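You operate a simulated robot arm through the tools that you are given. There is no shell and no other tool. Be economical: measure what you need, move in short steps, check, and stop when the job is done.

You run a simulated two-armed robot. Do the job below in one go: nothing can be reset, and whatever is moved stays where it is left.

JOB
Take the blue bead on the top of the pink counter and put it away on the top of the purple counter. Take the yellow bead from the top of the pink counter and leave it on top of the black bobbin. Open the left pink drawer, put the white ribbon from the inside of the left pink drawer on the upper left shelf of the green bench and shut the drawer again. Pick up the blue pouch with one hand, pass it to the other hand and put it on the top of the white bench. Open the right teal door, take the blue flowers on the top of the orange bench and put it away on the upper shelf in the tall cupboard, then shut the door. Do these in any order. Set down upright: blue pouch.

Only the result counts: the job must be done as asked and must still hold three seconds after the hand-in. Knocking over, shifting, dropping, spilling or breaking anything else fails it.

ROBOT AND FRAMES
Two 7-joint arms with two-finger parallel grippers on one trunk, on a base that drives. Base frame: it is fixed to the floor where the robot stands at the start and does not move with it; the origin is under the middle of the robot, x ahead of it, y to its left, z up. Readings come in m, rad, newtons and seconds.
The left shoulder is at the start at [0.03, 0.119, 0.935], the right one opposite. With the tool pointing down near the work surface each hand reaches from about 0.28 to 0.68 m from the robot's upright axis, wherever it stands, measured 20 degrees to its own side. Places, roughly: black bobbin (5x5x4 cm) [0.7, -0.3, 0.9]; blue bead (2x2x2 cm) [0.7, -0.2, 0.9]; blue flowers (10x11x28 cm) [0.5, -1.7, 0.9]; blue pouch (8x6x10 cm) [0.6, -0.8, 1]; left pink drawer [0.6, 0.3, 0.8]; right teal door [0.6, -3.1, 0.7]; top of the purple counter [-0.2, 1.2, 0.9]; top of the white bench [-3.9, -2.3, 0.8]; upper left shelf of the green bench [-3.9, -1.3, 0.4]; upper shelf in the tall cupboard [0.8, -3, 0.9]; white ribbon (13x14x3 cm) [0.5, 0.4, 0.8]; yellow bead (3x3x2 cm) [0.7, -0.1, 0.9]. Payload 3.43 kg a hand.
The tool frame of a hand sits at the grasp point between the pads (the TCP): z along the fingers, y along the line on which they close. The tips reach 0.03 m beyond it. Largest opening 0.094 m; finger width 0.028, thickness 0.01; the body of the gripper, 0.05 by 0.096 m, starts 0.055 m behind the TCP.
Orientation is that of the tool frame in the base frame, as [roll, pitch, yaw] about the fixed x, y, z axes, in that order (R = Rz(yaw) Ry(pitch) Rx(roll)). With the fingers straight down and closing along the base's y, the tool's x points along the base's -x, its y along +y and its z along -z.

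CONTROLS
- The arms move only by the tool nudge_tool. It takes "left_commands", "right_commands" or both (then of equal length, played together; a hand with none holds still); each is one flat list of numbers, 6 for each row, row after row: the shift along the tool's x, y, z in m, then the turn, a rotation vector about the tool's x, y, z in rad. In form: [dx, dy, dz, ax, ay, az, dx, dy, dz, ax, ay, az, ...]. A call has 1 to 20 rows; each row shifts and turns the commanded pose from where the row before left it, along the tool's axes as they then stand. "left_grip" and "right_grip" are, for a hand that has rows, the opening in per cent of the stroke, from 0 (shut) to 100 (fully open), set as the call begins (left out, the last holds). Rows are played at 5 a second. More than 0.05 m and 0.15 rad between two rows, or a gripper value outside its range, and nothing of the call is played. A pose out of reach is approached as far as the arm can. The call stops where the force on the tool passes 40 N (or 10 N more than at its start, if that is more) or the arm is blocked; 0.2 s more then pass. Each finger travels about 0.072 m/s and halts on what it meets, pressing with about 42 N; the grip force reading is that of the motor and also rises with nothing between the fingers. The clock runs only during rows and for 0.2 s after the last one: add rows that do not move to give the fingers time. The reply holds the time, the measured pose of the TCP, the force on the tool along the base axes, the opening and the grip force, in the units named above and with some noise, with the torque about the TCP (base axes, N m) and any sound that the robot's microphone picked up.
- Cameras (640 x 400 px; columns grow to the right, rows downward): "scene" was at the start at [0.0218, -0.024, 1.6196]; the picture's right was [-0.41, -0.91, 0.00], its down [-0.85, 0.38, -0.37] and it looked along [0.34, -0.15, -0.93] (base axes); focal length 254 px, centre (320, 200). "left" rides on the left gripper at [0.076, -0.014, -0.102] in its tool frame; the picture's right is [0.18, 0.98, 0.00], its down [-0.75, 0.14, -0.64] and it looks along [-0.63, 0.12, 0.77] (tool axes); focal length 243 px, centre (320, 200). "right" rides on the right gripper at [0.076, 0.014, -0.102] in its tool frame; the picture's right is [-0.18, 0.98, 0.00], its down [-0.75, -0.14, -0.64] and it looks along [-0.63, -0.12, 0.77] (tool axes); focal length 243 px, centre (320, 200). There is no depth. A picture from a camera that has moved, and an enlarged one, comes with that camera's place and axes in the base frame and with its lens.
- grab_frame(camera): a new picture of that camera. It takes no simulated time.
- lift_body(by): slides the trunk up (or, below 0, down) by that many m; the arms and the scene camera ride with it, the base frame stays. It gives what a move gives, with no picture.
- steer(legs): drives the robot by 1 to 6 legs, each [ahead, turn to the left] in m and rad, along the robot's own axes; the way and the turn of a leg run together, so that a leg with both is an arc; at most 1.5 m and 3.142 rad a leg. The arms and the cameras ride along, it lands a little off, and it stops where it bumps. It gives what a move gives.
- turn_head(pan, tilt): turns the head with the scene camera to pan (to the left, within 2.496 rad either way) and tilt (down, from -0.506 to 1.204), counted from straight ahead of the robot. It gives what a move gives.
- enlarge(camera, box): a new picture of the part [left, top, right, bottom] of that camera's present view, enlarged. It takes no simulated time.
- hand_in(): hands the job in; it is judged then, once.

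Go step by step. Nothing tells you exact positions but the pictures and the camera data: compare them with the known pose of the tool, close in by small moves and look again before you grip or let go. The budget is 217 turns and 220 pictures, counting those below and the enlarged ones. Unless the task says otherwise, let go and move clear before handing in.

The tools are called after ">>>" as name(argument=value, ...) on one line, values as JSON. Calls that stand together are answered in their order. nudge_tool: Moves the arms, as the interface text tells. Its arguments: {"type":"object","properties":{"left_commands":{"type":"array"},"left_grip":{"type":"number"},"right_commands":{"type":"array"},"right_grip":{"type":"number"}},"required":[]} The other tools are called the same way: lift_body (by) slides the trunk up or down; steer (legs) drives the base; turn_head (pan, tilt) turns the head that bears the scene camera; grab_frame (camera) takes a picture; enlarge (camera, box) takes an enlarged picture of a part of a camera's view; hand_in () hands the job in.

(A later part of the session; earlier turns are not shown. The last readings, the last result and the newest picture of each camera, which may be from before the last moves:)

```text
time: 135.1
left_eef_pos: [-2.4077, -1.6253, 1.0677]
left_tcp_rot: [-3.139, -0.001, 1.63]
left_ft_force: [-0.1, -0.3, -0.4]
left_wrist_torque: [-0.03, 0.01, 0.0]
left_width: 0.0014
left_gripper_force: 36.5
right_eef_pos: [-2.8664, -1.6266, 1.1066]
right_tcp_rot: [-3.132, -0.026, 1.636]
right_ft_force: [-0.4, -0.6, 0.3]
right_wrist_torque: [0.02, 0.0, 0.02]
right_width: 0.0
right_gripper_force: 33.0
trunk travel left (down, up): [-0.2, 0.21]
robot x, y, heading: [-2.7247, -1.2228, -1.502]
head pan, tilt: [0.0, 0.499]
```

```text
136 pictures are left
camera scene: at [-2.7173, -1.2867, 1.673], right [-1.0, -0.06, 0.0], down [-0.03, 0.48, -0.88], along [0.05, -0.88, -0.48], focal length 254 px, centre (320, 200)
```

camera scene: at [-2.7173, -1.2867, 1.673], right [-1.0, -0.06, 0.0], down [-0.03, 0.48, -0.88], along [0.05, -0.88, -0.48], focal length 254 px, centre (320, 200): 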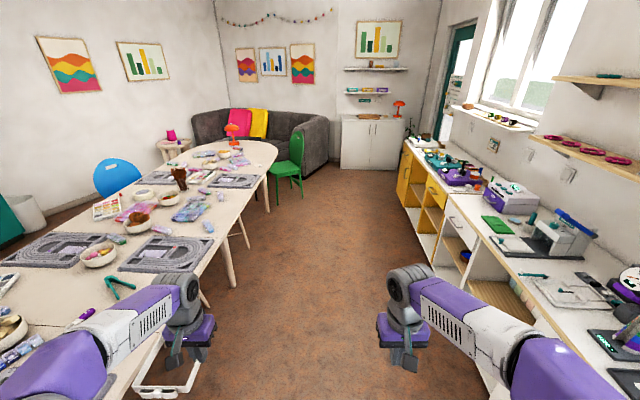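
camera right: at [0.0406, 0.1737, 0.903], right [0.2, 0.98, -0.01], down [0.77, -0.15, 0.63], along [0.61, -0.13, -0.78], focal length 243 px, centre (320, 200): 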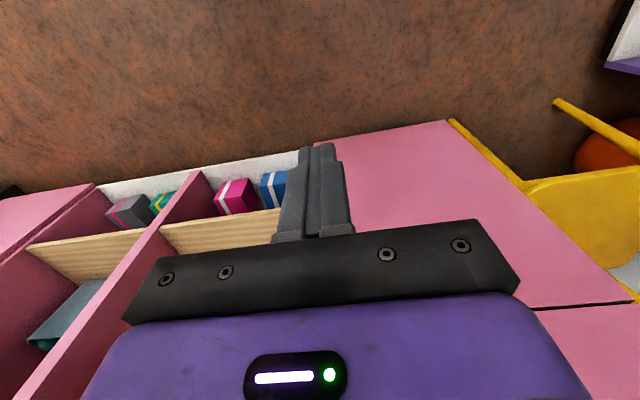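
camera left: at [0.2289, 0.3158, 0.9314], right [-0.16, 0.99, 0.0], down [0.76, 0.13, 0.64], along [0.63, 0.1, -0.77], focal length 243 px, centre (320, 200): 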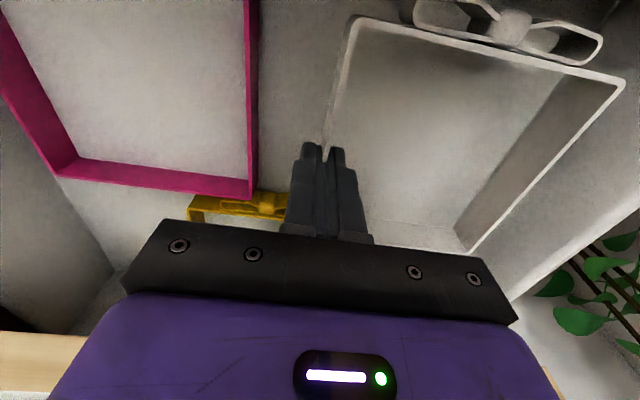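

Now turn right to face the green bench.

>>> steer(legs=[[0, -1.64]])

>>> turn_head(pan=0, tilt=0.6)

>>> grab_frame(camera="scene")

>>> grab_frame(camera="right")

```text
time: 139.4
left_eef_pos: [-3.1374, -1.5169, 1.0665]
left_tcp_rot: [-3.139, 0.0, 0.01]
left_ft_force: [-0.6, 0.2, 0.3]
left_wrist_torque: [0.0, 0.02, 0.0]
left_width: 0.0013
left_gripper_force: 36.6
right_eef_pos: [-3.1149, -1.0578, 1.1069]
right_tcp_rot: [-3.133, -0.024, 0.013]
right_ft_force: [0.0, -0.5, 0.3]
right_wrist_torque: [0.01, 0.0, -0.01]
right_width: 0.0
right_gripper_force: 33.0
trunk travel left (down, up): [-0.2, 0.21]
robot x, y, heading: [-2.7232, -1.2255, -3.129]
head pan, tilt: [0.0, 0.499]
```

```text
time: 140.1
left_eef_pos: [-3.136, -1.516, 1.0677]
left_tcp_rot: [-3.139, 0.001, 0.01]
left_ft_force: [0.5, 0.5, -0.9]
left_wrist_torque: [0.0, 0.02, -0.01]
left_width: 0.0015
left_gripper_force: 36.4
right_eef_pos: [-3.1136, -1.0587, 1.1066]
right_tcp_rot: [-3.133, -0.024, 0.013]
right_ft_force: [-1.0, 0.3, -0.3]
right_wrist_torque: [-0.03, -0.04, 0.0]
right_width: 0.0
right_gripper_force: 32.9
trunk travel left (down, up): [-0.2, 0.21]
robot x, y, heading: [-2.7209, -1.2273, -3.133]
head pan, tilt: [0.0, 0.6]
```

```text
135 pictures are left
camera scene: at [-2.7795, -1.2262, 1.6639], right [-0.01, 1.0, 0.0], down [0.56, 0.01, -0.83], along [-0.83, -0.01, -0.56], focal length 254 px, centre (320, 200)
```

scene: 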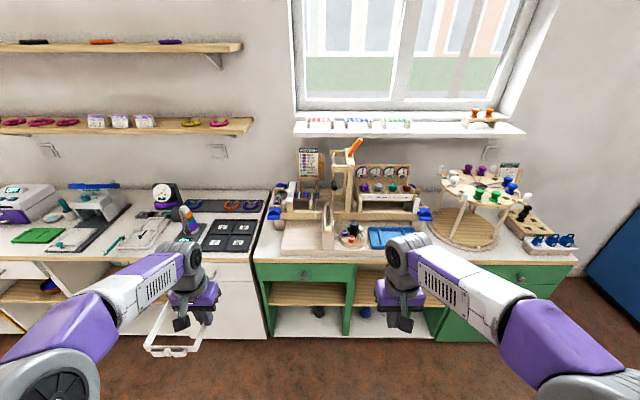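

```text
134 pictures are left
camera right: at [-3.0423, -1.0742, 1.2115], right [-0.17, -0.99, -0.01], down [-0.77, 0.13, 0.62], along [-0.61, 0.12, -0.78], focal length 243 px, centre (320, 200)
```

right: 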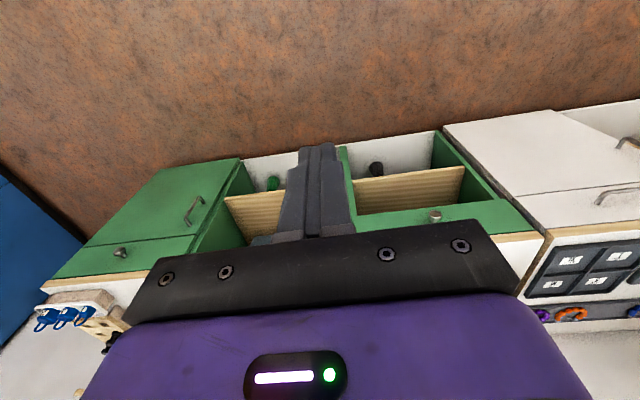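

The upper-left shelf is the wooden board below the green drawer. I lower the trunk and tilt both hands forward to look into the shelf horizontally.

>>> lift_body(by=-0.2)

>>> nudge_tool(left_commands=[0.03, 0, 0, 0, -0.12, 0, 0.03, 0, 0, 0, -0.12, 0, 0, 0, 0.03, 0, -0.12, 0, 0, 0, 0.03, 0, -0.12, 0, 0, 0, 0.03, 0, -0.12, 0, 0, 0, 0.03, 0, -0.12, 0, 0.02, 0, 0.02, 0, -0.12, 0, 0.03, 0, 0, 0, -0.06, 0], right_commands=[0.03, 0, 0, 0, -0.12, 0, 0.03, 0, 0, 0, -0.12, 0, 0, 0, 0.03, 0, -0.12, 0, 0, 0, 0.03, 0, -0.12, 0, 0, 0, 0.03, 0, -0.12, 0, 0, 0, 0.03, 0, -0.12, 0, 0.04, 0, 0, 0, -0.1, 0, 0.04, 0, 0, 0, 0, 0])

>>> grab_frame(camera="right")

>>> grab_frame(camera="scene")

```text
time: 142.2
left_eef_pos: [-3.1364, -1.5169, 0.8674]
left_tcp_rot: [-3.14, 0.0, 0.006]
left_ft_force: [0.4, 0.2, -0.2]
left_wrist_torque: [-0.01, -0.02, 0.01]
left_width: 0.0013
left_gripper_force: 36.0
right_eef_pos: [-3.1153, -1.0596, 0.907]
right_tcp_rot: [-3.133, -0.023, 0.013]
right_ft_force: [-0.3, 0.2, -0.2]
right_wrist_torque: [-0.01, 0.01, 0.03]
right_width: 0.0
right_gripper_force: 33.1
trunk travel left (down, up): [0.0, 0.41]
robot x, y, heading: [-2.7198, -1.224, -3.129]
head pan, tilt: [0.0, 0.6]
```

```text
time: 144.1
left_eef_pos: [-3.0989, -1.5429, 0.7194]
left_tcp_rot: [3.078, 0.768, -0.024]
left_ft_force: [0.8, -1.8, 0.2]
left_wrist_torque: [0.02, 0.0, -0.05]
left_width: 0.0012
left_gripper_force: 36.0
left hand out of reach, approached as far as the arm can: row 5, 6, 8
right_eef_pos: [-3.1453, -1.059, 0.765]
right_tcp_rot: [-3.127, 0.796, 0.024]
right_ft_force: [0.8, -1.3, 0.3]
right_wrist_torque: [0.06, -0.02, -0.07]
right_width: 0.0003
right_gripper_force: 32.9
right hand out of reach, approached as far as the arm can: row 5, 6, 7, 8
trunk travel left (down, up): [0.0, 0.41]
robot x, y, heading: [-2.7229, -1.2237, -3.128]
head pan, tilt: [0.0, 0.6]
```

```text
133 pictures are left
camera right: at [-3.0191, -1.0722, 0.7836], right [-0.11, -0.99, 0.12], down [-0.07, 0.13, 0.99], along [-0.99, 0.1, -0.08], focal length 243 px, centre (320, 200)
```

right: 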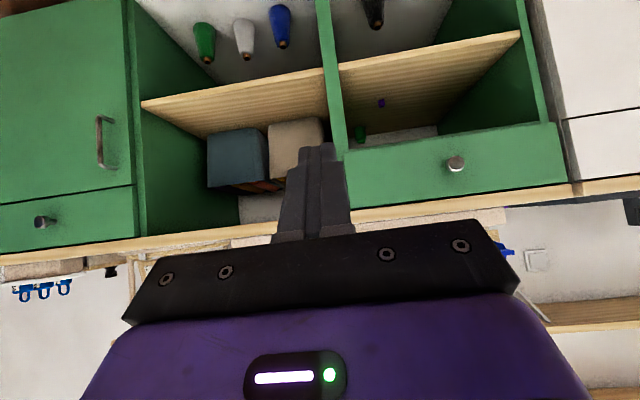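

```text
132 pictures are left
camera scene: at [-2.7778, -1.2291, 1.4639], right [-0.01, 1.0, 0.0], down [0.56, 0.01, -0.83], along [-0.83, -0.01, -0.56], focal length 254 px, centre (320, 200)
```

scene: 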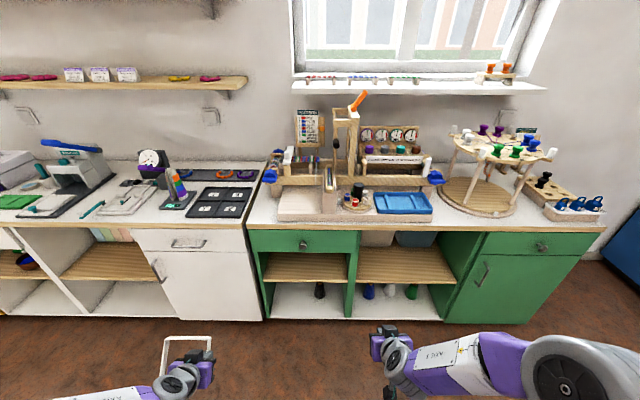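

>>> enlarge(camera="right", box=[330, 20, 570, 170])

>>> grab_frame(camera="left")

```text
2.67 times, centred on (450, 95) of right
camera zoom: at [-3.0191, -1.0722, 0.7836], right [-0.11, -0.99, 0.12], down [-0.07, 0.13, 0.99], along [-0.99, 0.1, -0.08], focal length 647 px, centre (-27, 480)
```

zoom: 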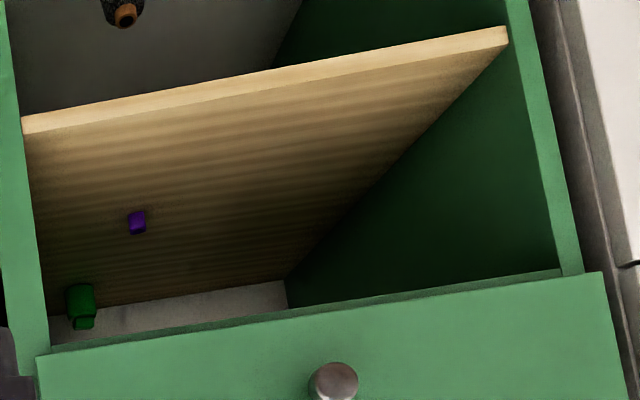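

```text
130 pictures are left
camera left: at [-2.9745, -1.5227, 0.7388], right [0.15, -0.98, -0.08], down [-0.09, -0.1, 0.99], along [-0.98, -0.14, -0.11], focal length 243 px, centre (320, 200)
```

left: 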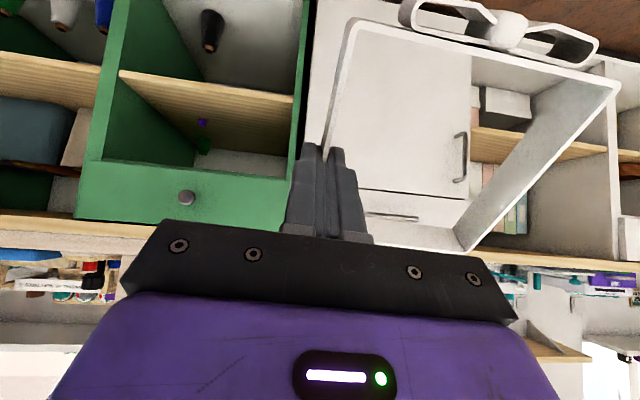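

Shelf top is z≈0.41, front x≈-3.60, y -1.10…-1.53, drawer underside z≈0.65; small items sit deeper in. I bring the left hand lower and more tilted to test reach before inserting.

>>> nudge_tool(left_commands=[0.0099, -0.0161, 0.0317, 0.009, -0.026, 0, 0.0099, -0.0161, 0.0317, 0.009, -0.026, 0, 0.0099, -0.0161, 0.0317, 0.009, -0.026, 0, 0.0099, -0.0161, 0.0317, 0.009, -0.026, 0, 0.0099, -0.0161, 0.0317, 0.009, -0.026, 0, 0.0099, -0.0161, 0.0317, 0.009, -0.026, 0, 0.0099, -0.0161, 0.0317, 0.009, -0.026, 0, 0, 0, 0, 0, 0, 0])

>>> grab_frame(camera="scene")

```text
time: 145.8
left_eef_pos: [-3.2332, -1.4829, 0.5464]
left_tcp_rot: [-3.14, 0.937, -0.039]
left_ft_force: [-0.8, 0.1, -0.2]
left_wrist_torque: [-0.02, 0.0, 0.02]
left_width: 0.001
left_gripper_force: 36.1
left hand out of reach, approached as far as the arm can: row 5, 6, 7
right_eef_pos: [-3.1465, -1.0588, 0.7658]
right_tcp_rot: [-3.129, 0.794, 0.023]
right_ft_force: [0.0, -1.0, -0.2]
right_wrist_torque: [0.03, 0.0, 0.02]
right_width: 0.0
right_gripper_force: 32.5
trunk travel left (down, up): [0.0, 0.41]
robot x, y, heading: [-2.7234, -1.2245, -3.13]
head pan, tilt: [0.0, 0.6]
```

```text
129 pictures are left
camera scene: at [-2.7796, -1.2262, 1.4639], right [-0.01, 1.0, 0.0], down [0.56, 0.01, -0.83], along [-0.82, -0.01, -0.56], focal length 254 px, centre (320, 200)
```

scene: 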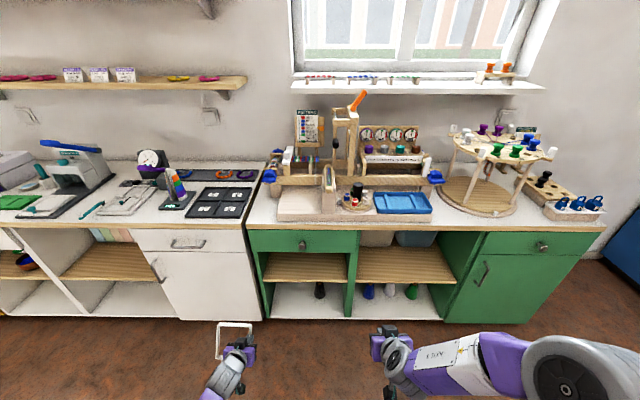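

Good reach (z 0.546, tilt 0.94). I shift the robot sideways to line up with the shelf, then approach partly.

>>> steer(legs=[[0, -1.2], [0.24, 0], [0, 1.2], [0.2, 0]])

>>> nudge_tool(left_commands=[0.009, 0, 0.007, 0, 0, 0, 0.009, 0, 0.007, 0, 0, 0, 0, 0, 0, 0, 0, 0])

>>> grab_frame(camera="scene")

>>> grab_frame(camera="left")

```text
time: 154.8
left_eef_pos: [-3.5195, -1.2505, 0.5475]
left_tcp_rot: [-3.14, 0.935, -0.053]
left_ft_force: [0.3, -0.6, 0.3]
left_wrist_torque: [0.03, 0.02, 0.02]
left_width: 0.0012
left_gripper_force: 36.1
right_eef_pos: [-3.4262, -0.8272, 0.7653]
right_tcp_rot: [-3.129, 0.793, 0.01]
right_ft_force: [0.2, 0.5, 0.5]
right_wrist_torque: [-0.02, 0.01, 0.04]
right_width: 0.0
right_gripper_force: 32.5
trunk travel left (down, up): [0.0, 0.41]
robot x, y, heading: [-3.0015, -1.0016, 3.136]
head pan, tilt: [0.0, 0.6]
```

```text
time: 155.6
left_eef_pos: [-3.5215, -1.2549, 0.5273]
left_tcp_rot: [-3.132, 0.931, -0.052]
left_ft_force: [0.4, 0.5, -0.8]
left_wrist_torque: [0.01, -0.02, -0.02]
left_width: 0.0011
left_gripper_force: 35.9
left hand out of reach, approached as far as the arm can: row 2
right_eef_pos: [-3.4261, -0.8264, 0.7656]
right_tcp_rot: [-3.13, 0.794, 0.008]
right_ft_force: [-0.4, -0.5, 0.1]
right_wrist_torque: [0.01, 0.01, -0.01]
right_width: 0.0001
right_gripper_force: 33.2
trunk travel left (down, up): [0.0, 0.41]
robot x, y, heading: [-3.0012, -1.001, 3.14]
head pan, tilt: [0.0, 0.6]
```

```text
128 pictures are left
camera scene: at [-3.0625, -1.0004, 1.4639], right [0.0, 1.0, 0.0], down [0.56, 0.0, -0.83], along [-0.83, 0.0, -0.56], focal length 254 px, centre (320, 200)
```

scene: 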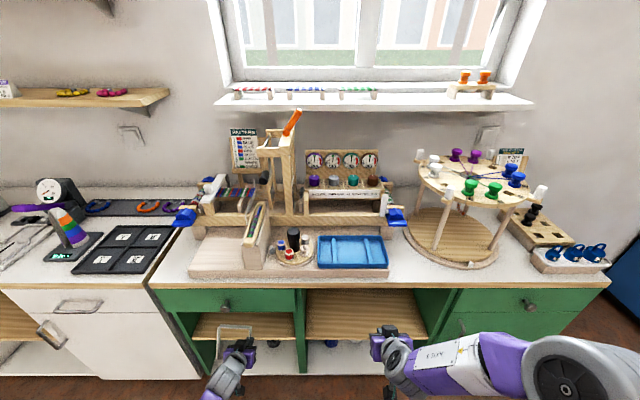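

```text
127 pictures are left
camera left: at [-3.3945, -1.2473, 0.5277], right [0.05, -0.99, -0.15], down [0.06, -0.15, 0.99], along [-1.0, -0.06, 0.05], focal length 243 px, centre (320, 200)
```

left: 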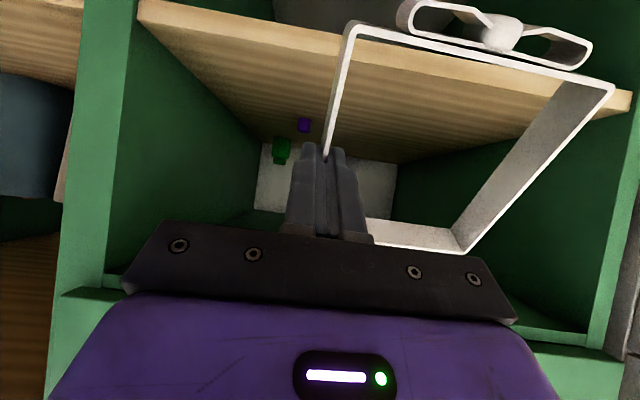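

The view is clear and clearances look workable. I drive in 10 cm.

>>> steer(legs=[[0.1, 0]])

>>> grab_frame(camera="left")

>>> grab_frame(camera="right")

```text
time: 156.7
left_eef_pos: [-3.6198, -1.2524, 0.5286]
left_tcp_rot: [-3.133, 0.931, -0.051]
left_ft_force: [0.0, -0.2, -0.5]
left_wrist_torque: [-0.01, 0.01, -0.01]
left_width: 0.0015
left_gripper_force: 36.4
right_eef_pos: [-3.5234, -0.8259, 0.7647]
right_tcp_rot: [-3.129, 0.795, 0.006]
right_ft_force: [-0.2, -0.1, 0.8]
right_wrist_torque: [0.0, 0.03, 0.0]
right_width: 0.0001
right_gripper_force: 33.2
trunk travel left (down, up): [0.0, 0.41]
robot x, y, heading: [-3.1016, -1.0013, 3.143]
head pan, tilt: [0.0, 0.6]
```

```text
126 pictures are left
camera left: at [-3.4924, -1.2466, 0.5277], right [0.05, -0.99, -0.15], down [0.06, -0.15, 0.99], along [-1.0, -0.06, 0.05], focal length 243 px, centre (320, 200)
```

left: 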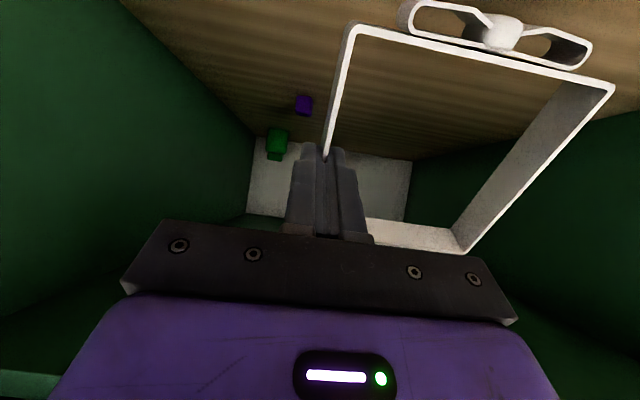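

```text
125 pictures are left
camera right: at [-3.3982, -0.8408, 0.7832], right [-0.13, -0.98, 0.12], down [-0.07, 0.13, 0.99], along [-0.99, 0.12, -0.09], focal length 243 px, centre (320, 200)
```

right: 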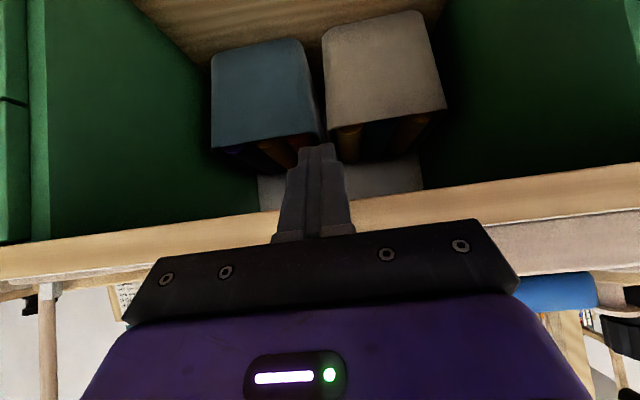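

The right hand nears the counter edge, so I pull it back first, then drive in 5 cm more.

>>> nudge_tool(right_commands=[0.028, 0, -0.028, 0, 0.12, 0, 0.028, 0, -0.028, 0, 0.12, 0, 0.028, 0, -0.028, 0, 0.12, 0, 0.03, 0, -0.01, 0, 0.12, 0, 0, 0, 0, 0, 0, 0])

>>> steer(legs=[[0.05, 0]])

>>> grab_frame(camera="left")

>>> grab_frame(camera="scene")

```text
time: 157.9
left_eef_pos: [-3.6193, -1.2538, 0.5291]
left_tcp_rot: [-3.134, 0.931, -0.052]
left_ft_force: [-0.8, 0.3, -0.9]
left_wrist_torque: [-0.01, -0.02, -0.02]
left_width: 0.001
left_gripper_force: 35.6
right_eef_pos: [-3.4188, -0.8289, 0.7915]
right_tcp_rot: [-3.134, 0.311, 0.0]
right_ft_force: [-0.6, 0.2, -0.4]
right_wrist_torque: [0.0, -0.01, -0.01]
right_width: 0.0
right_gripper_force: 32.7
right hand out of reach, approached as far as the arm can: row 1, 2, 3, 4
trunk travel left (down, up): [0.0, 0.41]
robot x, y, heading: [-3.103, -0.9981, 3.138]
head pan, tilt: [0.0, 0.6]
```

```text
time: 159.0
left_eef_pos: [-3.6705, -1.2544, 0.5245]
left_tcp_rot: [-3.134, 0.923, -0.052]
left_ft_force: [-1.5, -0.4, -2.4]
left_wrist_torque: [0.0, 0.11, 0.01]
left_width: 0.0012
left_gripper_force: 36.4
right_eef_pos: [-3.4722, -0.8287, 0.7913]
right_tcp_rot: [-3.133, 0.31, 0.004]
right_ft_force: [0.8, 1.0, 0.2]
right_wrist_torque: [0.02, -0.02, 0.01]
right_width: 0.0
right_gripper_force: 32.7
trunk travel left (down, up): [0.0, 0.41]
robot x, y, heading: [-3.1527, -1.0002, 3.14]
head pan, tilt: [0.0, 0.6]
stopped in leg 1: the robot was blocked; the commanded pose is now the measured one
```

```text
124 pictures are left
camera left: at [-3.5421, -1.2466, 0.5254], right [0.05, -0.99, -0.15], down [0.05, -0.15, 0.99], along [-1.0, -0.06, 0.04], focal length 243 px, centre (320, 200)
```

left: 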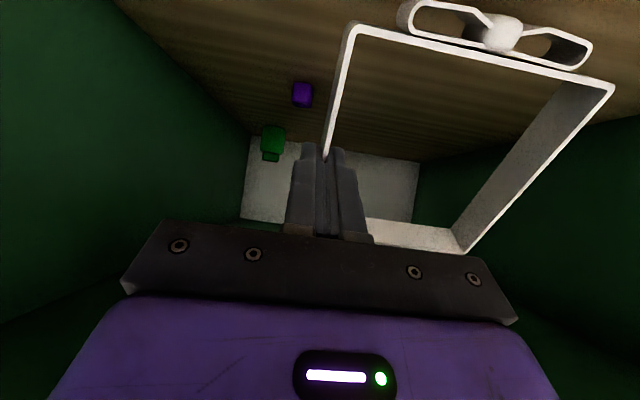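

```text
123 pictures are left
camera scene: at [-3.2129, -1.0001, 1.4639], right [0.0, 1.0, 0.0], down [0.57, 0.0, -0.82], along [-0.82, 0.0, -0.57], focal length 254 px, centre (320, 200)
```

scene: 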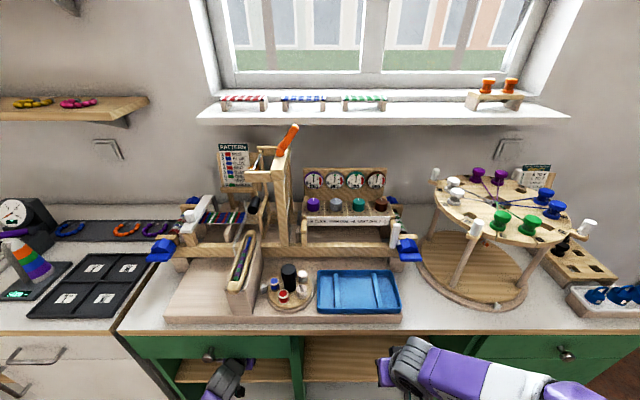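

Blocked lightly, likely the wrist at the drawer face, with the ribbon's near edge over the shelf. I lower so the ribbon's bow edge lands and the ribbon swivels flat.

>>> nudge_tool(left_commands=[0.008, 0, 0.006, 0, 0.01, 0, 0.008, 0, 0.006, 0, 0.01, 0, 0.008, 0, 0.006, 0, 0.01, 0, 0, 0, 0, 0, 0, 0])

>>> grab_frame(camera="left")

```text
time: 160.0
left_eef_pos: [-3.6684, -1.2518, 0.5034]
left_tcp_rot: [-3.126, 0.909, -0.06]
left_ft_force: [-9.4, 2.2, 35.6]
left_wrist_torque: [-0.56, -0.24, -0.11]
left_width: 0.0013
left_gripper_force: 36.1
right_eef_pos: [-3.47, -0.8267, 0.7922]
right_tcp_rot: [-3.133, 0.313, 0.001]
right_ft_force: [-0.7, 0.3, 0.9]
right_wrist_torque: [0.02, 0.01, -0.01]
right_width: 0.0
right_gripper_force: 32.6
trunk travel left (down, up): [0.0, 0.41]
robot x, y, heading: [-3.1529, -0.9986, 3.143]
head pan, tilt: [0.0, 0.6]
```

```text
122 pictures are left
camera left: at [-3.5428, -1.246, 0.5052], right [0.04, -0.99, -0.15], down [0.03, -0.15, 0.99], along [-1.0, -0.05, 0.02], focal length 243 px, centre (320, 200)
```

left: 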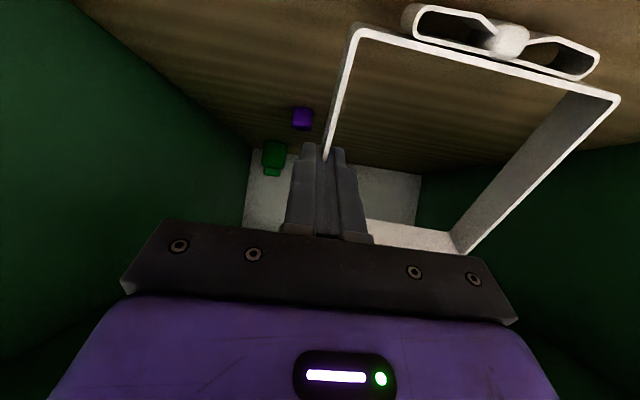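

The ribbon begins to swivel. I now follow the natural arc, moving along the hand axis.

>>> nudge_tool(left_commands=[0, 0, 0.01, 0, 0, 0, 0, 0, 0.01, 0, 0, 0, 0, 0, 0.01, 0, 0, 0, 0, 0, 0, 0, 0, 0])

>>> grab_frame(camera="left")

```text
time: 161.0
left_eef_pos: [-3.6913, -1.2515, 0.4803]
left_tcp_rot: [-3.125, 0.893, -0.054]
left_ft_force: [-5.0, 3.4, 24.2]
left_wrist_torque: [-0.28, -0.89, 0.15]
left_width: 0.0019
left_gripper_force: 37.0
right_eef_pos: [-3.4707, -0.8284, 0.7912]
right_tcp_rot: [-3.133, 0.313, 0.002]
right_ft_force: [-0.6, 0.7, 0.4]
right_wrist_torque: [0.03, -0.01, 0.0]
right_width: 0.0
right_gripper_force: 33.1
trunk travel left (down, up): [0.0, 0.41]
robot x, y, heading: [-3.1543, -0.9952, 3.137]
head pan, tilt: [0.0, 0.6]
```

```text
121 pictures are left
camera left: at [-3.5653, -1.246, 0.484], right [0.05, -0.99, -0.15], down [0.02, -0.15, 0.99], along [-1.0, -0.05, 0.01], focal length 243 px, centre (320, 200)
```

left: 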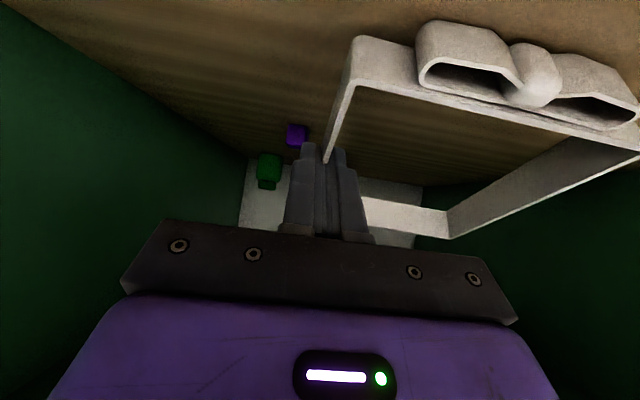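

It swivels well. I continue down to about z 0.447.

>>> nudge_tool(left_commands=[0.004, 0, 0.01, 0, 0, 0, 0.005, 0, 0.009, 0, 0, 0, 0.005, 0, 0.008, 0, 0, 0, 0, 0, 0, 0, 0, 0])

>>> grab_frame(camera="left")

```text
time: 162.0
left_eef_pos: [-3.7083, -1.2557, 0.4561]
left_tcp_rot: [-3.12, 0.895, -0.057]
left_ft_force: [-9.3, 11.3, 22.3]
left_wrist_torque: [0.12, -0.88, 0.48]
left_width: 0.0025
left_gripper_force: 36.9
left hand out of reach, approached as far as the arm can: row 1, 3
right_eef_pos: [-3.47, -0.8278, 0.7911]
right_tcp_rot: [-3.134, 0.313, 0.001]
right_ft_force: [0.6, 0.5, 0.2]
right_wrist_torque: [-0.02, 0.0, -0.01]
right_width: 0.0002
right_gripper_force: 33.0
trunk travel left (down, up): [0.0, 0.41]
robot x, y, heading: [-3.1549, -1.0011, 3.136]
head pan, tilt: [0.0, 0.6]
```

```text
120 pictures are left
camera left: at [-3.5808, -1.2505, 0.46], right [0.05, -0.99, -0.16], down [0.02, -0.16, 0.99], along [-1.0, -0.05, 0.01], focal length 243 px, centre (320, 200)
```

left: 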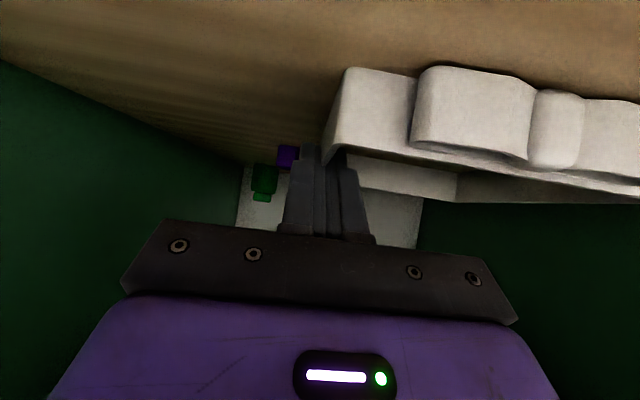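

Almost flat. One more small lowering, then release and withdraw along the hand axis.

>>> nudge_tool(left_commands=[0.007, 0, 0.004, 0, 0.02, 0, 0, 0, 0, 0, 0, 0])

>>> nudge_tool(left_commands=[0, 0, 0, 0, 0, 0, 0, 0, 0, 0, 0, 0, 0, 0, 0, 0, 0, 0], left_grip=30)

>>> grab_frame(camera="left")

```text
time: 162.4
left_eef_pos: [-3.7077, -1.256, 0.4539]
left_tcp_rot: [-3.12, 0.893, -0.052]
left_ft_force: [7.4, 1.3, 12.8]
left_wrist_torque: [0.03, -0.68, 0.2]
left_width: 0.0024
left_gripper_force: 37.3
right_eef_pos: [-3.4706, -0.828, 0.7915]
right_tcp_rot: [-3.133, 0.313, 0.005]
right_ft_force: [-1.1, -0.1, -0.5]
right_wrist_torque: [-0.01, 0.02, 0.0]
right_width: 0.0
right_gripper_force: 33.3
trunk travel left (down, up): [0.0, 0.41]
robot x, y, heading: [-3.1573, -1.0019, 3.139]
head pan, tilt: [0.0, 0.6]
stopped in row 2 (left hand): the force on the tool passed its limit at 43 N (the readings are from after the stop); the commanded pose is now the measured one
```

```text
time: 163.2
left_eef_pos: [-3.7093, -1.2573, 0.4518]
left_tcp_rot: [-3.123, 0.887, -0.054]
left_ft_force: [-0.1, -0.1, 0.5]
left_wrist_torque: [-0.04, -0.01, 0.01]
left_width: 0.0282
left_gripper_force: 0.1
right_eef_pos: [-3.4714, -0.828, 0.7915]
right_tcp_rot: [-3.134, 0.31, 0.002]
right_ft_force: [0.1, 0.2, -0.3]
right_wrist_torque: [-0.01, 0.01, -0.03]
right_width: 0.0001
right_gripper_force: 33.1
trunk travel left (down, up): [0.0, 0.41]
robot x, y, heading: [-3.1547, -0.9994, 3.144]
head pan, tilt: [0.0, 0.6]
```

```text
119 pictures are left
camera left: at [-3.582, -1.2514, 0.457], right [0.05, -0.99, -0.15], down [0.01, -0.15, 0.99], along [-1.0, -0.05, 0.01], focal length 243 px, centre (320, 200)
```

left: 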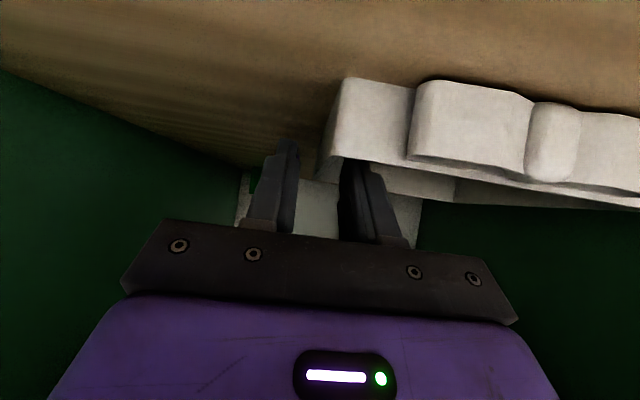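

Released and flat. I withdraw along the hand axis, then back the base out.

>>> nudge_tool(left_commands=[0, 0, -0.02, 0, 0, 0, 0, 0, -0.03, 0, 0, 0, 0, 0, -0.03, 0, 0, 0, 0, 0, 0, 0, 0, 0])

>>> steer(legs=[[-0.12, 0]])

>>> grab_frame(camera="left")

```text
time: 164.2
left_eef_pos: [-3.645, -1.2624, 0.5039]
left_tcp_rot: [-3.123, 0.888, -0.055]
left_ft_force: [-0.3, 0.1, 0.1]
left_wrist_torque: [0.0, 0.02, 0.01]
left_width: 0.0281
left_gripper_force: 0.0
right_eef_pos: [-3.4713, -0.8285, 0.7901]
right_tcp_rot: [-3.133, 0.312, 0.005]
right_ft_force: [1.0, -0.6, -0.2]
right_wrist_torque: [-0.03, -0.03, 0.0]
right_width: 0.0001
right_gripper_force: 32.8
trunk travel left (down, up): [0.0, 0.41]
robot x, y, heading: [-3.1565, -0.9995, 3.137]
head pan, tilt: [0.0, 0.6]
```

```text
time: 165.4
left_eef_pos: [-3.5311, -1.2613, 0.5034]
left_tcp_rot: [-3.123, 0.891, -0.055]
left_ft_force: [0.1, -0.1, 0.2]
left_wrist_torque: [-0.01, -0.01, 0.01]
left_width: 0.0284
left_gripper_force: 0.1
right_eef_pos: [-3.3581, -0.8268, 0.7909]
right_tcp_rot: [-3.133, 0.314, 0.002]
right_ft_force: [0.5, -0.1, -0.7]
right_wrist_torque: [0.02, -0.01, 0.0]
right_width: 0.0
right_gripper_force: 33.6
trunk travel left (down, up): [0.0, 0.41]
robot x, y, heading: [-3.0414, -0.9959, 3.143]
head pan, tilt: [0.0, 0.6]
```

```text
118 pictures are left
camera left: at [-3.4039, -1.2563, 0.5087], right [0.05, -0.99, -0.15], down [0.01, -0.15, 0.99], along [-1.0, -0.05, 0.01], focal length 243 px, centre (320, 200)
```

left: 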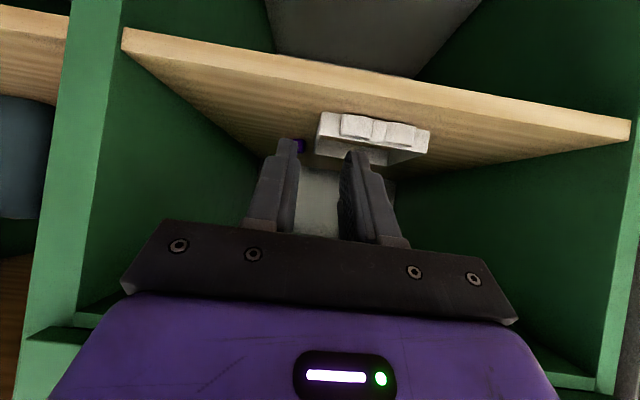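

The ribbon lies well inside the shelf. I back off, raise the trunk, and return hands to travel pose.

>>> steer(legs=[[-0.28, 0]])

>>> lift_body(by=0.2)

>>> nudge_tool(left_commands=[-0.015, 0, -0.03, 0, 0.09, 0, -0.015, 0, -0.03, 0, 0.09, 0, -0.015, 0, -0.03, 0, 0.09, 0, -0.015, 0, -0.03, 0, 0.09, 0, -0.01, 0, -0.04, 0, 0.09, 0, -0.01, 0, -0.04, 0, 0.09, 0, 0, 0, -0.04, 0, 0.09, 0, 0, 0, -0.04, 0, 0.09, 0, 0, 0, -0.04, 0, 0.09, 0, 0, 0, -0.04, 0, 0.08, 0], right_commands=[0, 0, -0.01, 0, 0.031, 0, 0, 0, -0.01, 0, 0.031, 0, 0, 0, -0.01, 0, 0.031, 0, 0, 0, -0.01, 0, 0.031, 0, 0, 0, -0.01, 0, 0.031, 0, 0, 0, -0.01, 0, 0.031, 0, 0, 0, -0.01, 0, 0.031, 0, 0, 0, -0.01, 0, 0.031, 0, 0, 0, -0.01, 0, 0.031, 0, 0, 0, -0.01, 0, 0.031, 0], left_grip=100, right_grip=100)

>>> turn_head(pan=0.9, tilt=0.5)

>>> grab_frame(camera="scene")

```text
time: 167.4
left_eef_pos: [-3.2509, -1.2627, 0.5042]
left_tcp_rot: [-3.123, 0.89, -0.058]
left_ft_force: [-1.4, -0.4, 0.3]
left_wrist_torque: [-0.01, -0.02, -0.02]
left_width: 0.0284
left_gripper_force: 0.1
right_eef_pos: [-3.0758, -0.8284, 0.7909]
right_tcp_rot: [-3.134, 0.311, -0.003]
right_ft_force: [0.3, -0.3, -1.0]
right_wrist_torque: [0.01, -0.03, -0.02]
right_width: 0.0
right_gripper_force: 33.0
trunk travel left (down, up): [0.0, 0.41]
robot x, y, heading: [-2.7621, -1.0005, 3.135]
head pan, tilt: [0.0, 0.6]
```

```text
time: 169.6
left_eef_pos: [-3.2523, -1.2621, 0.7032]
left_tcp_rot: [-3.122, 0.887, -0.058]
left_ft_force: [0.8, 0.6, 0.7]
left_wrist_torque: [-0.01, 0.02, -0.01]
left_width: 0.0279
left_gripper_force: 0.0
right_eef_pos: [-3.0767, -0.8284, 0.9906]
right_tcp_rot: [-3.133, 0.31, -0.001]
right_ft_force: [-0.7, 0.3, 0.8]
right_wrist_torque: [-0.03, -0.03, -0.03]
right_width: 0.0
right_gripper_force: 33.0
trunk travel left (down, up): [-0.2, 0.21]
robot x, y, heading: [-2.763, -0.9989, 3.133]
head pan, tilt: [0.0, 0.6]
```

```text
time: 171.8
left_eef_pos: [-3.1615, -1.2689, 1.0675]
left_tcp_rot: [-3.13, -0.001, -0.072]
left_ft_force: [-1.5, 0.2, -0.6]
left_wrist_torque: [0.01, -0.01, 0.01]
left_width: 0.0941
left_gripper_force: 0.0
right_eef_pos: [-3.0582, -0.8295, 1.0873]
right_tcp_rot: [-3.133, 0.001, -0.002]
right_ft_force: [0.7, 0.0, 0.5]
right_wrist_torque: [-0.02, -0.03, 0.0]
right_width: 0.0939
right_gripper_force: 0.0
trunk travel left (down, up): [-0.2, 0.21]
robot x, y, heading: [-2.7608, -1.0026, 3.135]
head pan, tilt: [0.0, 0.6]
```

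```text
time: 173.0
left_eef_pos: [-3.1615, -1.2694, 1.0677]
left_tcp_rot: [-3.13, -0.001, -0.074]
left_ft_force: [-0.2, -0.2, 0.1]
left_wrist_torque: [0.0, -0.01, 0.0]
left_width: 0.0941
left_gripper_force: 0.1
right_eef_pos: [-3.058, -0.8298, 1.0879]
right_tcp_rot: [-3.134, 0.0, -0.003]
right_ft_force: [-0.3, -0.6, -0.1]
right_wrist_torque: [0.04, 0.01, 0.0]
right_width: 0.094
right_gripper_force: 0.0
trunk travel left (down, up): [-0.2, 0.21]
robot x, y, heading: [-2.7597, -1.0003, 3.135]
head pan, tilt: [0.901, 0.499]
```

```text
117 pictures are left
camera scene: at [-2.7868, -1.0727, 1.673], right [-0.78, 0.63, 0.0], down [0.3, 0.37, -0.88], along [-0.55, -0.68, -0.48], focal length 254 px, centre (320, 200)
```

scene: 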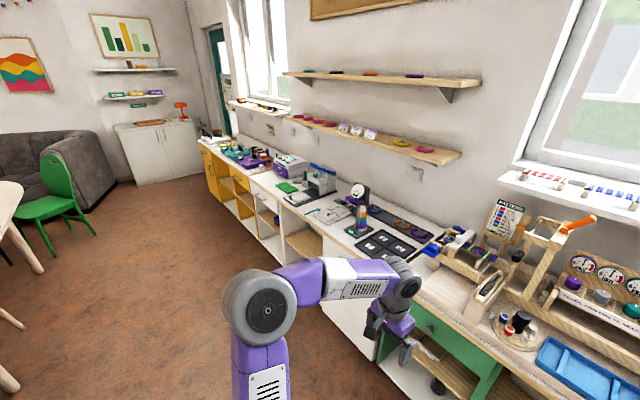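

I glance at the white bench top to plan a free spot for the pouch.

>>> enlarge(camera="scene", box=[240, 140, 448, 270])

>>> steer(legs=[[0, -1.564], [1.25, 0], [0, -1.57], [1.2, 0], [1.1, 0]])

```text
3.08 times, centred on (344, 205) of scene
camera zoom: at [-2.7868, -1.0727, 1.673], right [-0.78, 0.63, 0.0], down [0.3, 0.37, -0.88], along [-0.55, -0.68, -0.48], focal length 782 px, centre (246, 185)
```

zoom: 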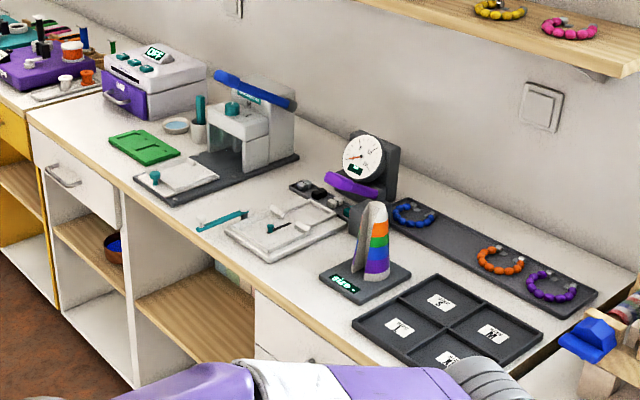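

```text
time: 197.8
left_eef_pos: [-0.0539, 0.526, 1.0678]
left_tcp_rot: [-3.129, -0.003, 3.075]
left_ft_force: [-0.4, -0.5, -0.6]
left_wrist_torque: [0.02, 0.01, -0.03]
left_width: 0.0939
left_gripper_force: 0.1
right_eef_pos: [-0.1556, 0.0851, 1.0874]
right_tcp_rot: [-3.132, 0.0, -3.137]
right_ft_force: [0.0, 0.9, 1.4]
right_wrist_torque: [0.0, -0.02, -0.02]
right_width: 0.094
right_gripper_force: 0.0
trunk travel left (down, up): [-0.2, 0.21]
robot x, y, heading: [-0.4534, 0.2519, 0.003]
head pan, tilt: [0.901, 0.499]
```

Good: front-left corner of the white bench looks free. Now I drive to the pouch at the right end of the pink counter.

>>> steer(legs=[[0, -1.571], [0.88, 0], [0, 1.571], [0.4, 0]])

>>> turn_head(pan=-0.3, tilt=0.7)

>>> grab_frame(camera="scene")

>>> grab_frame(camera="right")

```text
time: 212.2
left_eef_pos: [0.3419, -0.3272, 1.067]
left_tcp_rot: [-3.13, -0.001, 3.1]
left_ft_force: [0.8, 0.1, 0.5]
left_wrist_torque: [0.02, 0.03, 0.06]
left_width: 0.094
left_gripper_force: 0.0
right_eef_pos: [0.2546, -0.7708, 1.0875]
right_tcp_rot: [-3.13, 0.002, -3.112]
right_ft_force: [0.6, -0.1, -0.2]
right_wrist_torque: [-0.02, -0.01, 0.03]
right_width: 0.0942
right_gripper_force: 0.1
trunk travel left (down, up): [-0.2, 0.21]
robot x, y, heading: [-0.0477, -0.6078, 0.029]
head pan, tilt: [0.901, 0.499]
```

```text
time: 213.6
left_eef_pos: [0.3424, -0.3269, 1.0679]
left_tcp_rot: [-3.128, -0.003, 3.102]
left_ft_force: [0.2, -0.1, -0.8]
left_wrist_torque: [0.01, 0.01, 0.01]
left_width: 0.0941
left_gripper_force: 0.1
right_eef_pos: [0.2528, -0.7717, 1.0873]
right_tcp_rot: [-3.134, -0.001, -3.111]
right_ft_force: [0.5, 0.3, -0.2]
right_wrist_torque: [-0.02, -0.03, 0.0]
right_width: 0.0942
right_gripper_force: 0.1
trunk travel left (down, up): [-0.2, 0.21]
robot x, y, heading: [-0.0502, -0.6109, 0.03]
head pan, tilt: [-0.3, 0.7]
```

```text
115 pictures are left
camera scene: at [0.0022, -0.6348, 1.6553], right [-0.27, -0.96, 0.0], down [-0.62, 0.17, -0.77], along [0.74, -0.21, -0.64], focal length 254 px, centre (320, 200)
```

scene: 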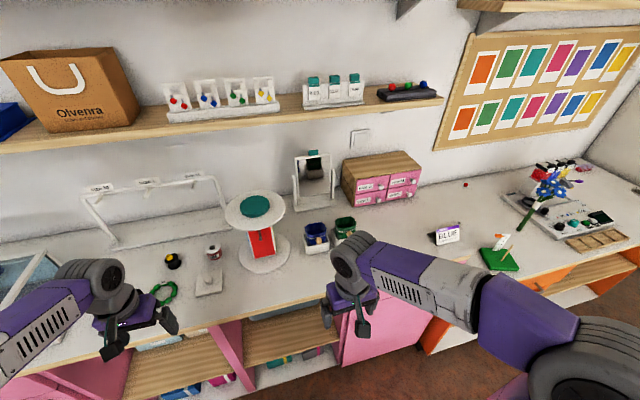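

```text
114 pictures are left
camera right: at [0.1746, -0.7585, 1.1903], right [0.15, 0.99, -0.01], down [0.76, -0.11, 0.64], along [0.64, -0.11, -0.77], focal length 243 px, centre (320, 200)
```

right: 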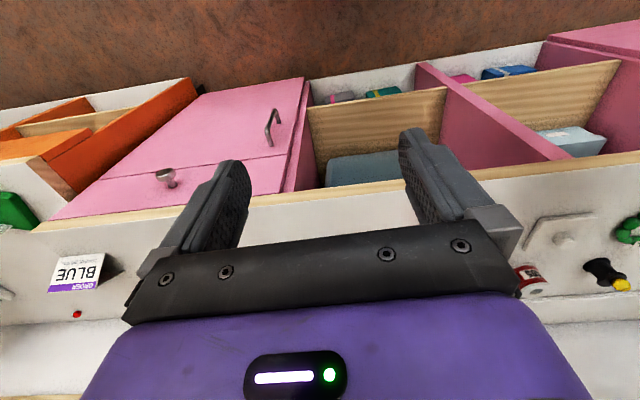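

>>> enlarge(camera="scene", box=[260, 190, 388, 270])

>>> enlarge(camera="scene", box=[420, 150, 640, 288])

>>> grab_frame(camera="left")

```text
5.00 times, centred on (324, 230) of scene
camera zoom: at [0.0022, -0.6348, 1.6553], right [-0.27, -0.96, 0.0], down [-0.62, 0.17, -0.77], along [0.74, -0.21, -0.64], focal length 1271 px, centre (300, 50)
```

zoom: 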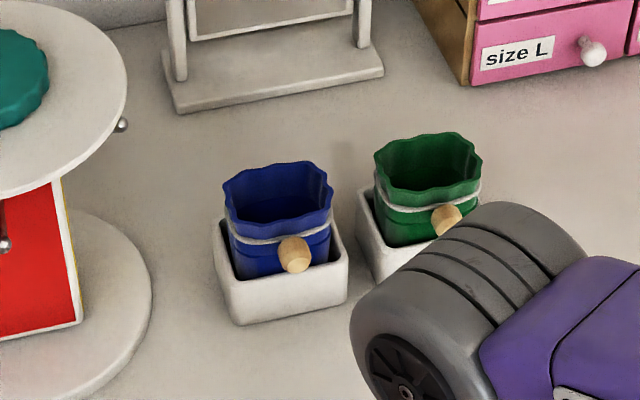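

```text
2.90 times, centred on (530, 219) of scene
camera zoom: at [0.0022, -0.6348, 1.6553], right [-0.27, -0.96, 0.0], down [-0.62, 0.17, -0.77], along [0.74, -0.21, -0.64], focal length 737 px, centre (-289, 145)
```

zoom: 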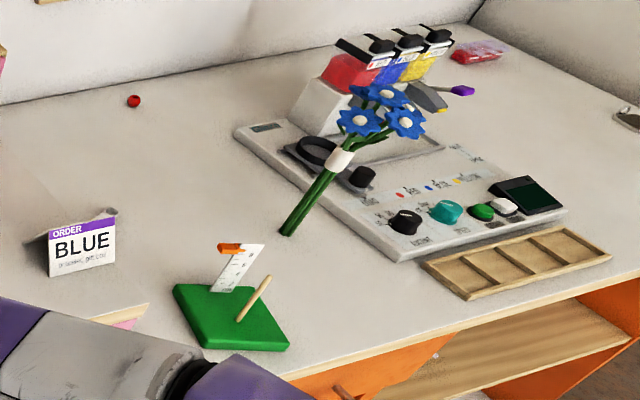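

```text
111 pictures are left
camera left: at [0.2639, -0.3364, 1.1696], right [-0.15, 0.99, -0.01], down [0.76, 0.12, 0.64], along [0.63, 0.08, -0.77], focal length 243 px, centre (320, 200)
```

left: 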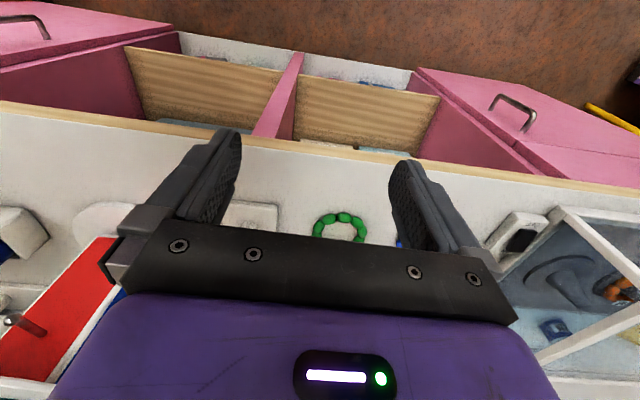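

The blue pouch sits in a white holder around (0.6,-0.79), open rim up with a bead on the robot side. I move closer and bring the right hand near for a wrist view.

>>> steer(legs=[[0.1, -0.03]])

>>> nudge_tool(right_commands=[-0.03, 0, -0.025, 0, 0, 0, -0.03, 0, -0.025, 0, 0, 0, -0.03, 0, -0.025, 0, 0, 0, -0.04, 0, 0, 0, 0, 0, 0, 0, 0, 0, 0, 0], right_grip=100)

>>> grab_frame(camera="right")

>>> enlarge(camera="scene", box=[240, 180, 400, 280])

```text
time: 214.8
left_eef_pos: [0.451, -0.3378, 1.0677]
left_tcp_rot: [-3.13, -0.002, 3.074]
left_ft_force: [-0.5, 0.0, 0.7]
left_wrist_torque: [0.01, 0.03, 0.0]
left_width: 0.0941
left_gripper_force: 0.0
right_eef_pos: [0.3495, -0.7782, 1.0878]
right_tcp_rot: [-3.134, 0.0, -3.14]
right_ft_force: [0.9, -0.6, 0.7]
right_wrist_torque: [0.01, 0.01, 0.0]
right_width: 0.0942
right_gripper_force: 0.1
trunk travel left (down, up): [-0.2, 0.21]
robot x, y, heading: [0.05, -0.6097, -0.005]
head pan, tilt: [-0.3, 0.7]
```

```text
time: 216.0
left_eef_pos: [0.4488, -0.3379, 1.0684]
left_tcp_rot: [-3.129, 0.0, 3.073]
left_ft_force: [-0.2, -1.0, -0.3]
left_wrist_torque: [-0.01, -0.02, 0.02]
left_width: 0.0941
left_gripper_force: 0.2
right_eef_pos: [0.4781, -0.7756, 1.1643]
right_tcp_rot: [-3.131, 0.002, -3.138]
right_ft_force: [-0.5, -0.7, -0.8]
right_wrist_torque: [-0.01, -0.03, -0.01]
right_width: 0.0941
right_gripper_force: 0.0
trunk travel left (down, up): [-0.2, 0.21]
robot x, y, heading: [0.0501, -0.6065, -0.004]
head pan, tilt: [-0.3, 0.7]
```

```text
110 pictures are left
camera right: at [0.3999, -0.7623, 1.2671], right [0.18, 0.98, -0.01], down [0.75, -0.13, 0.64], along [0.63, -0.12, -0.76], focal length 243 px, centre (320, 200)
```

right: 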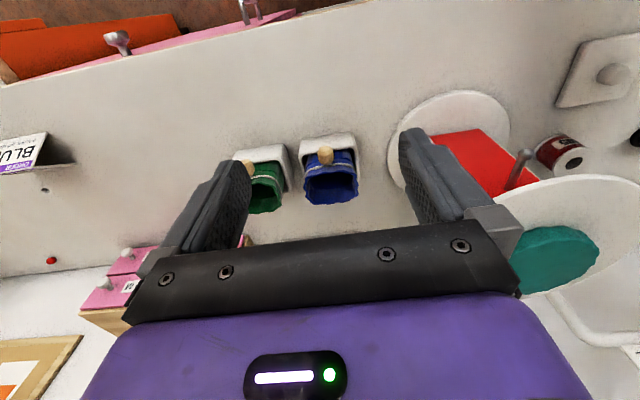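

```text
4.00 times, centred on (320, 230) of scene
camera zoom: at [0.1001, -0.6352, 1.6553], right [-0.3, -0.95, 0.0], down [-0.61, 0.19, -0.77], along [0.73, -0.23, -0.64], focal length 1017 px, centre (320, 80)
```

zoom: 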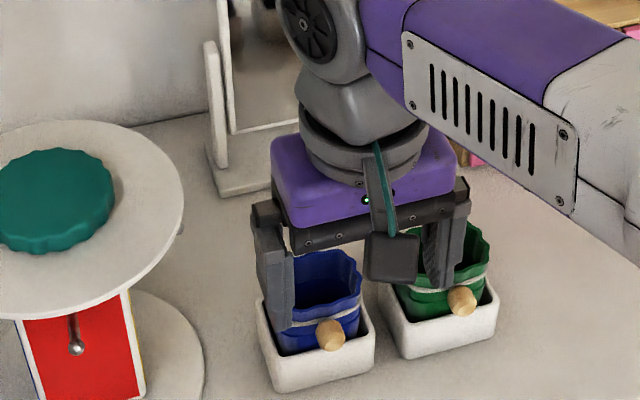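

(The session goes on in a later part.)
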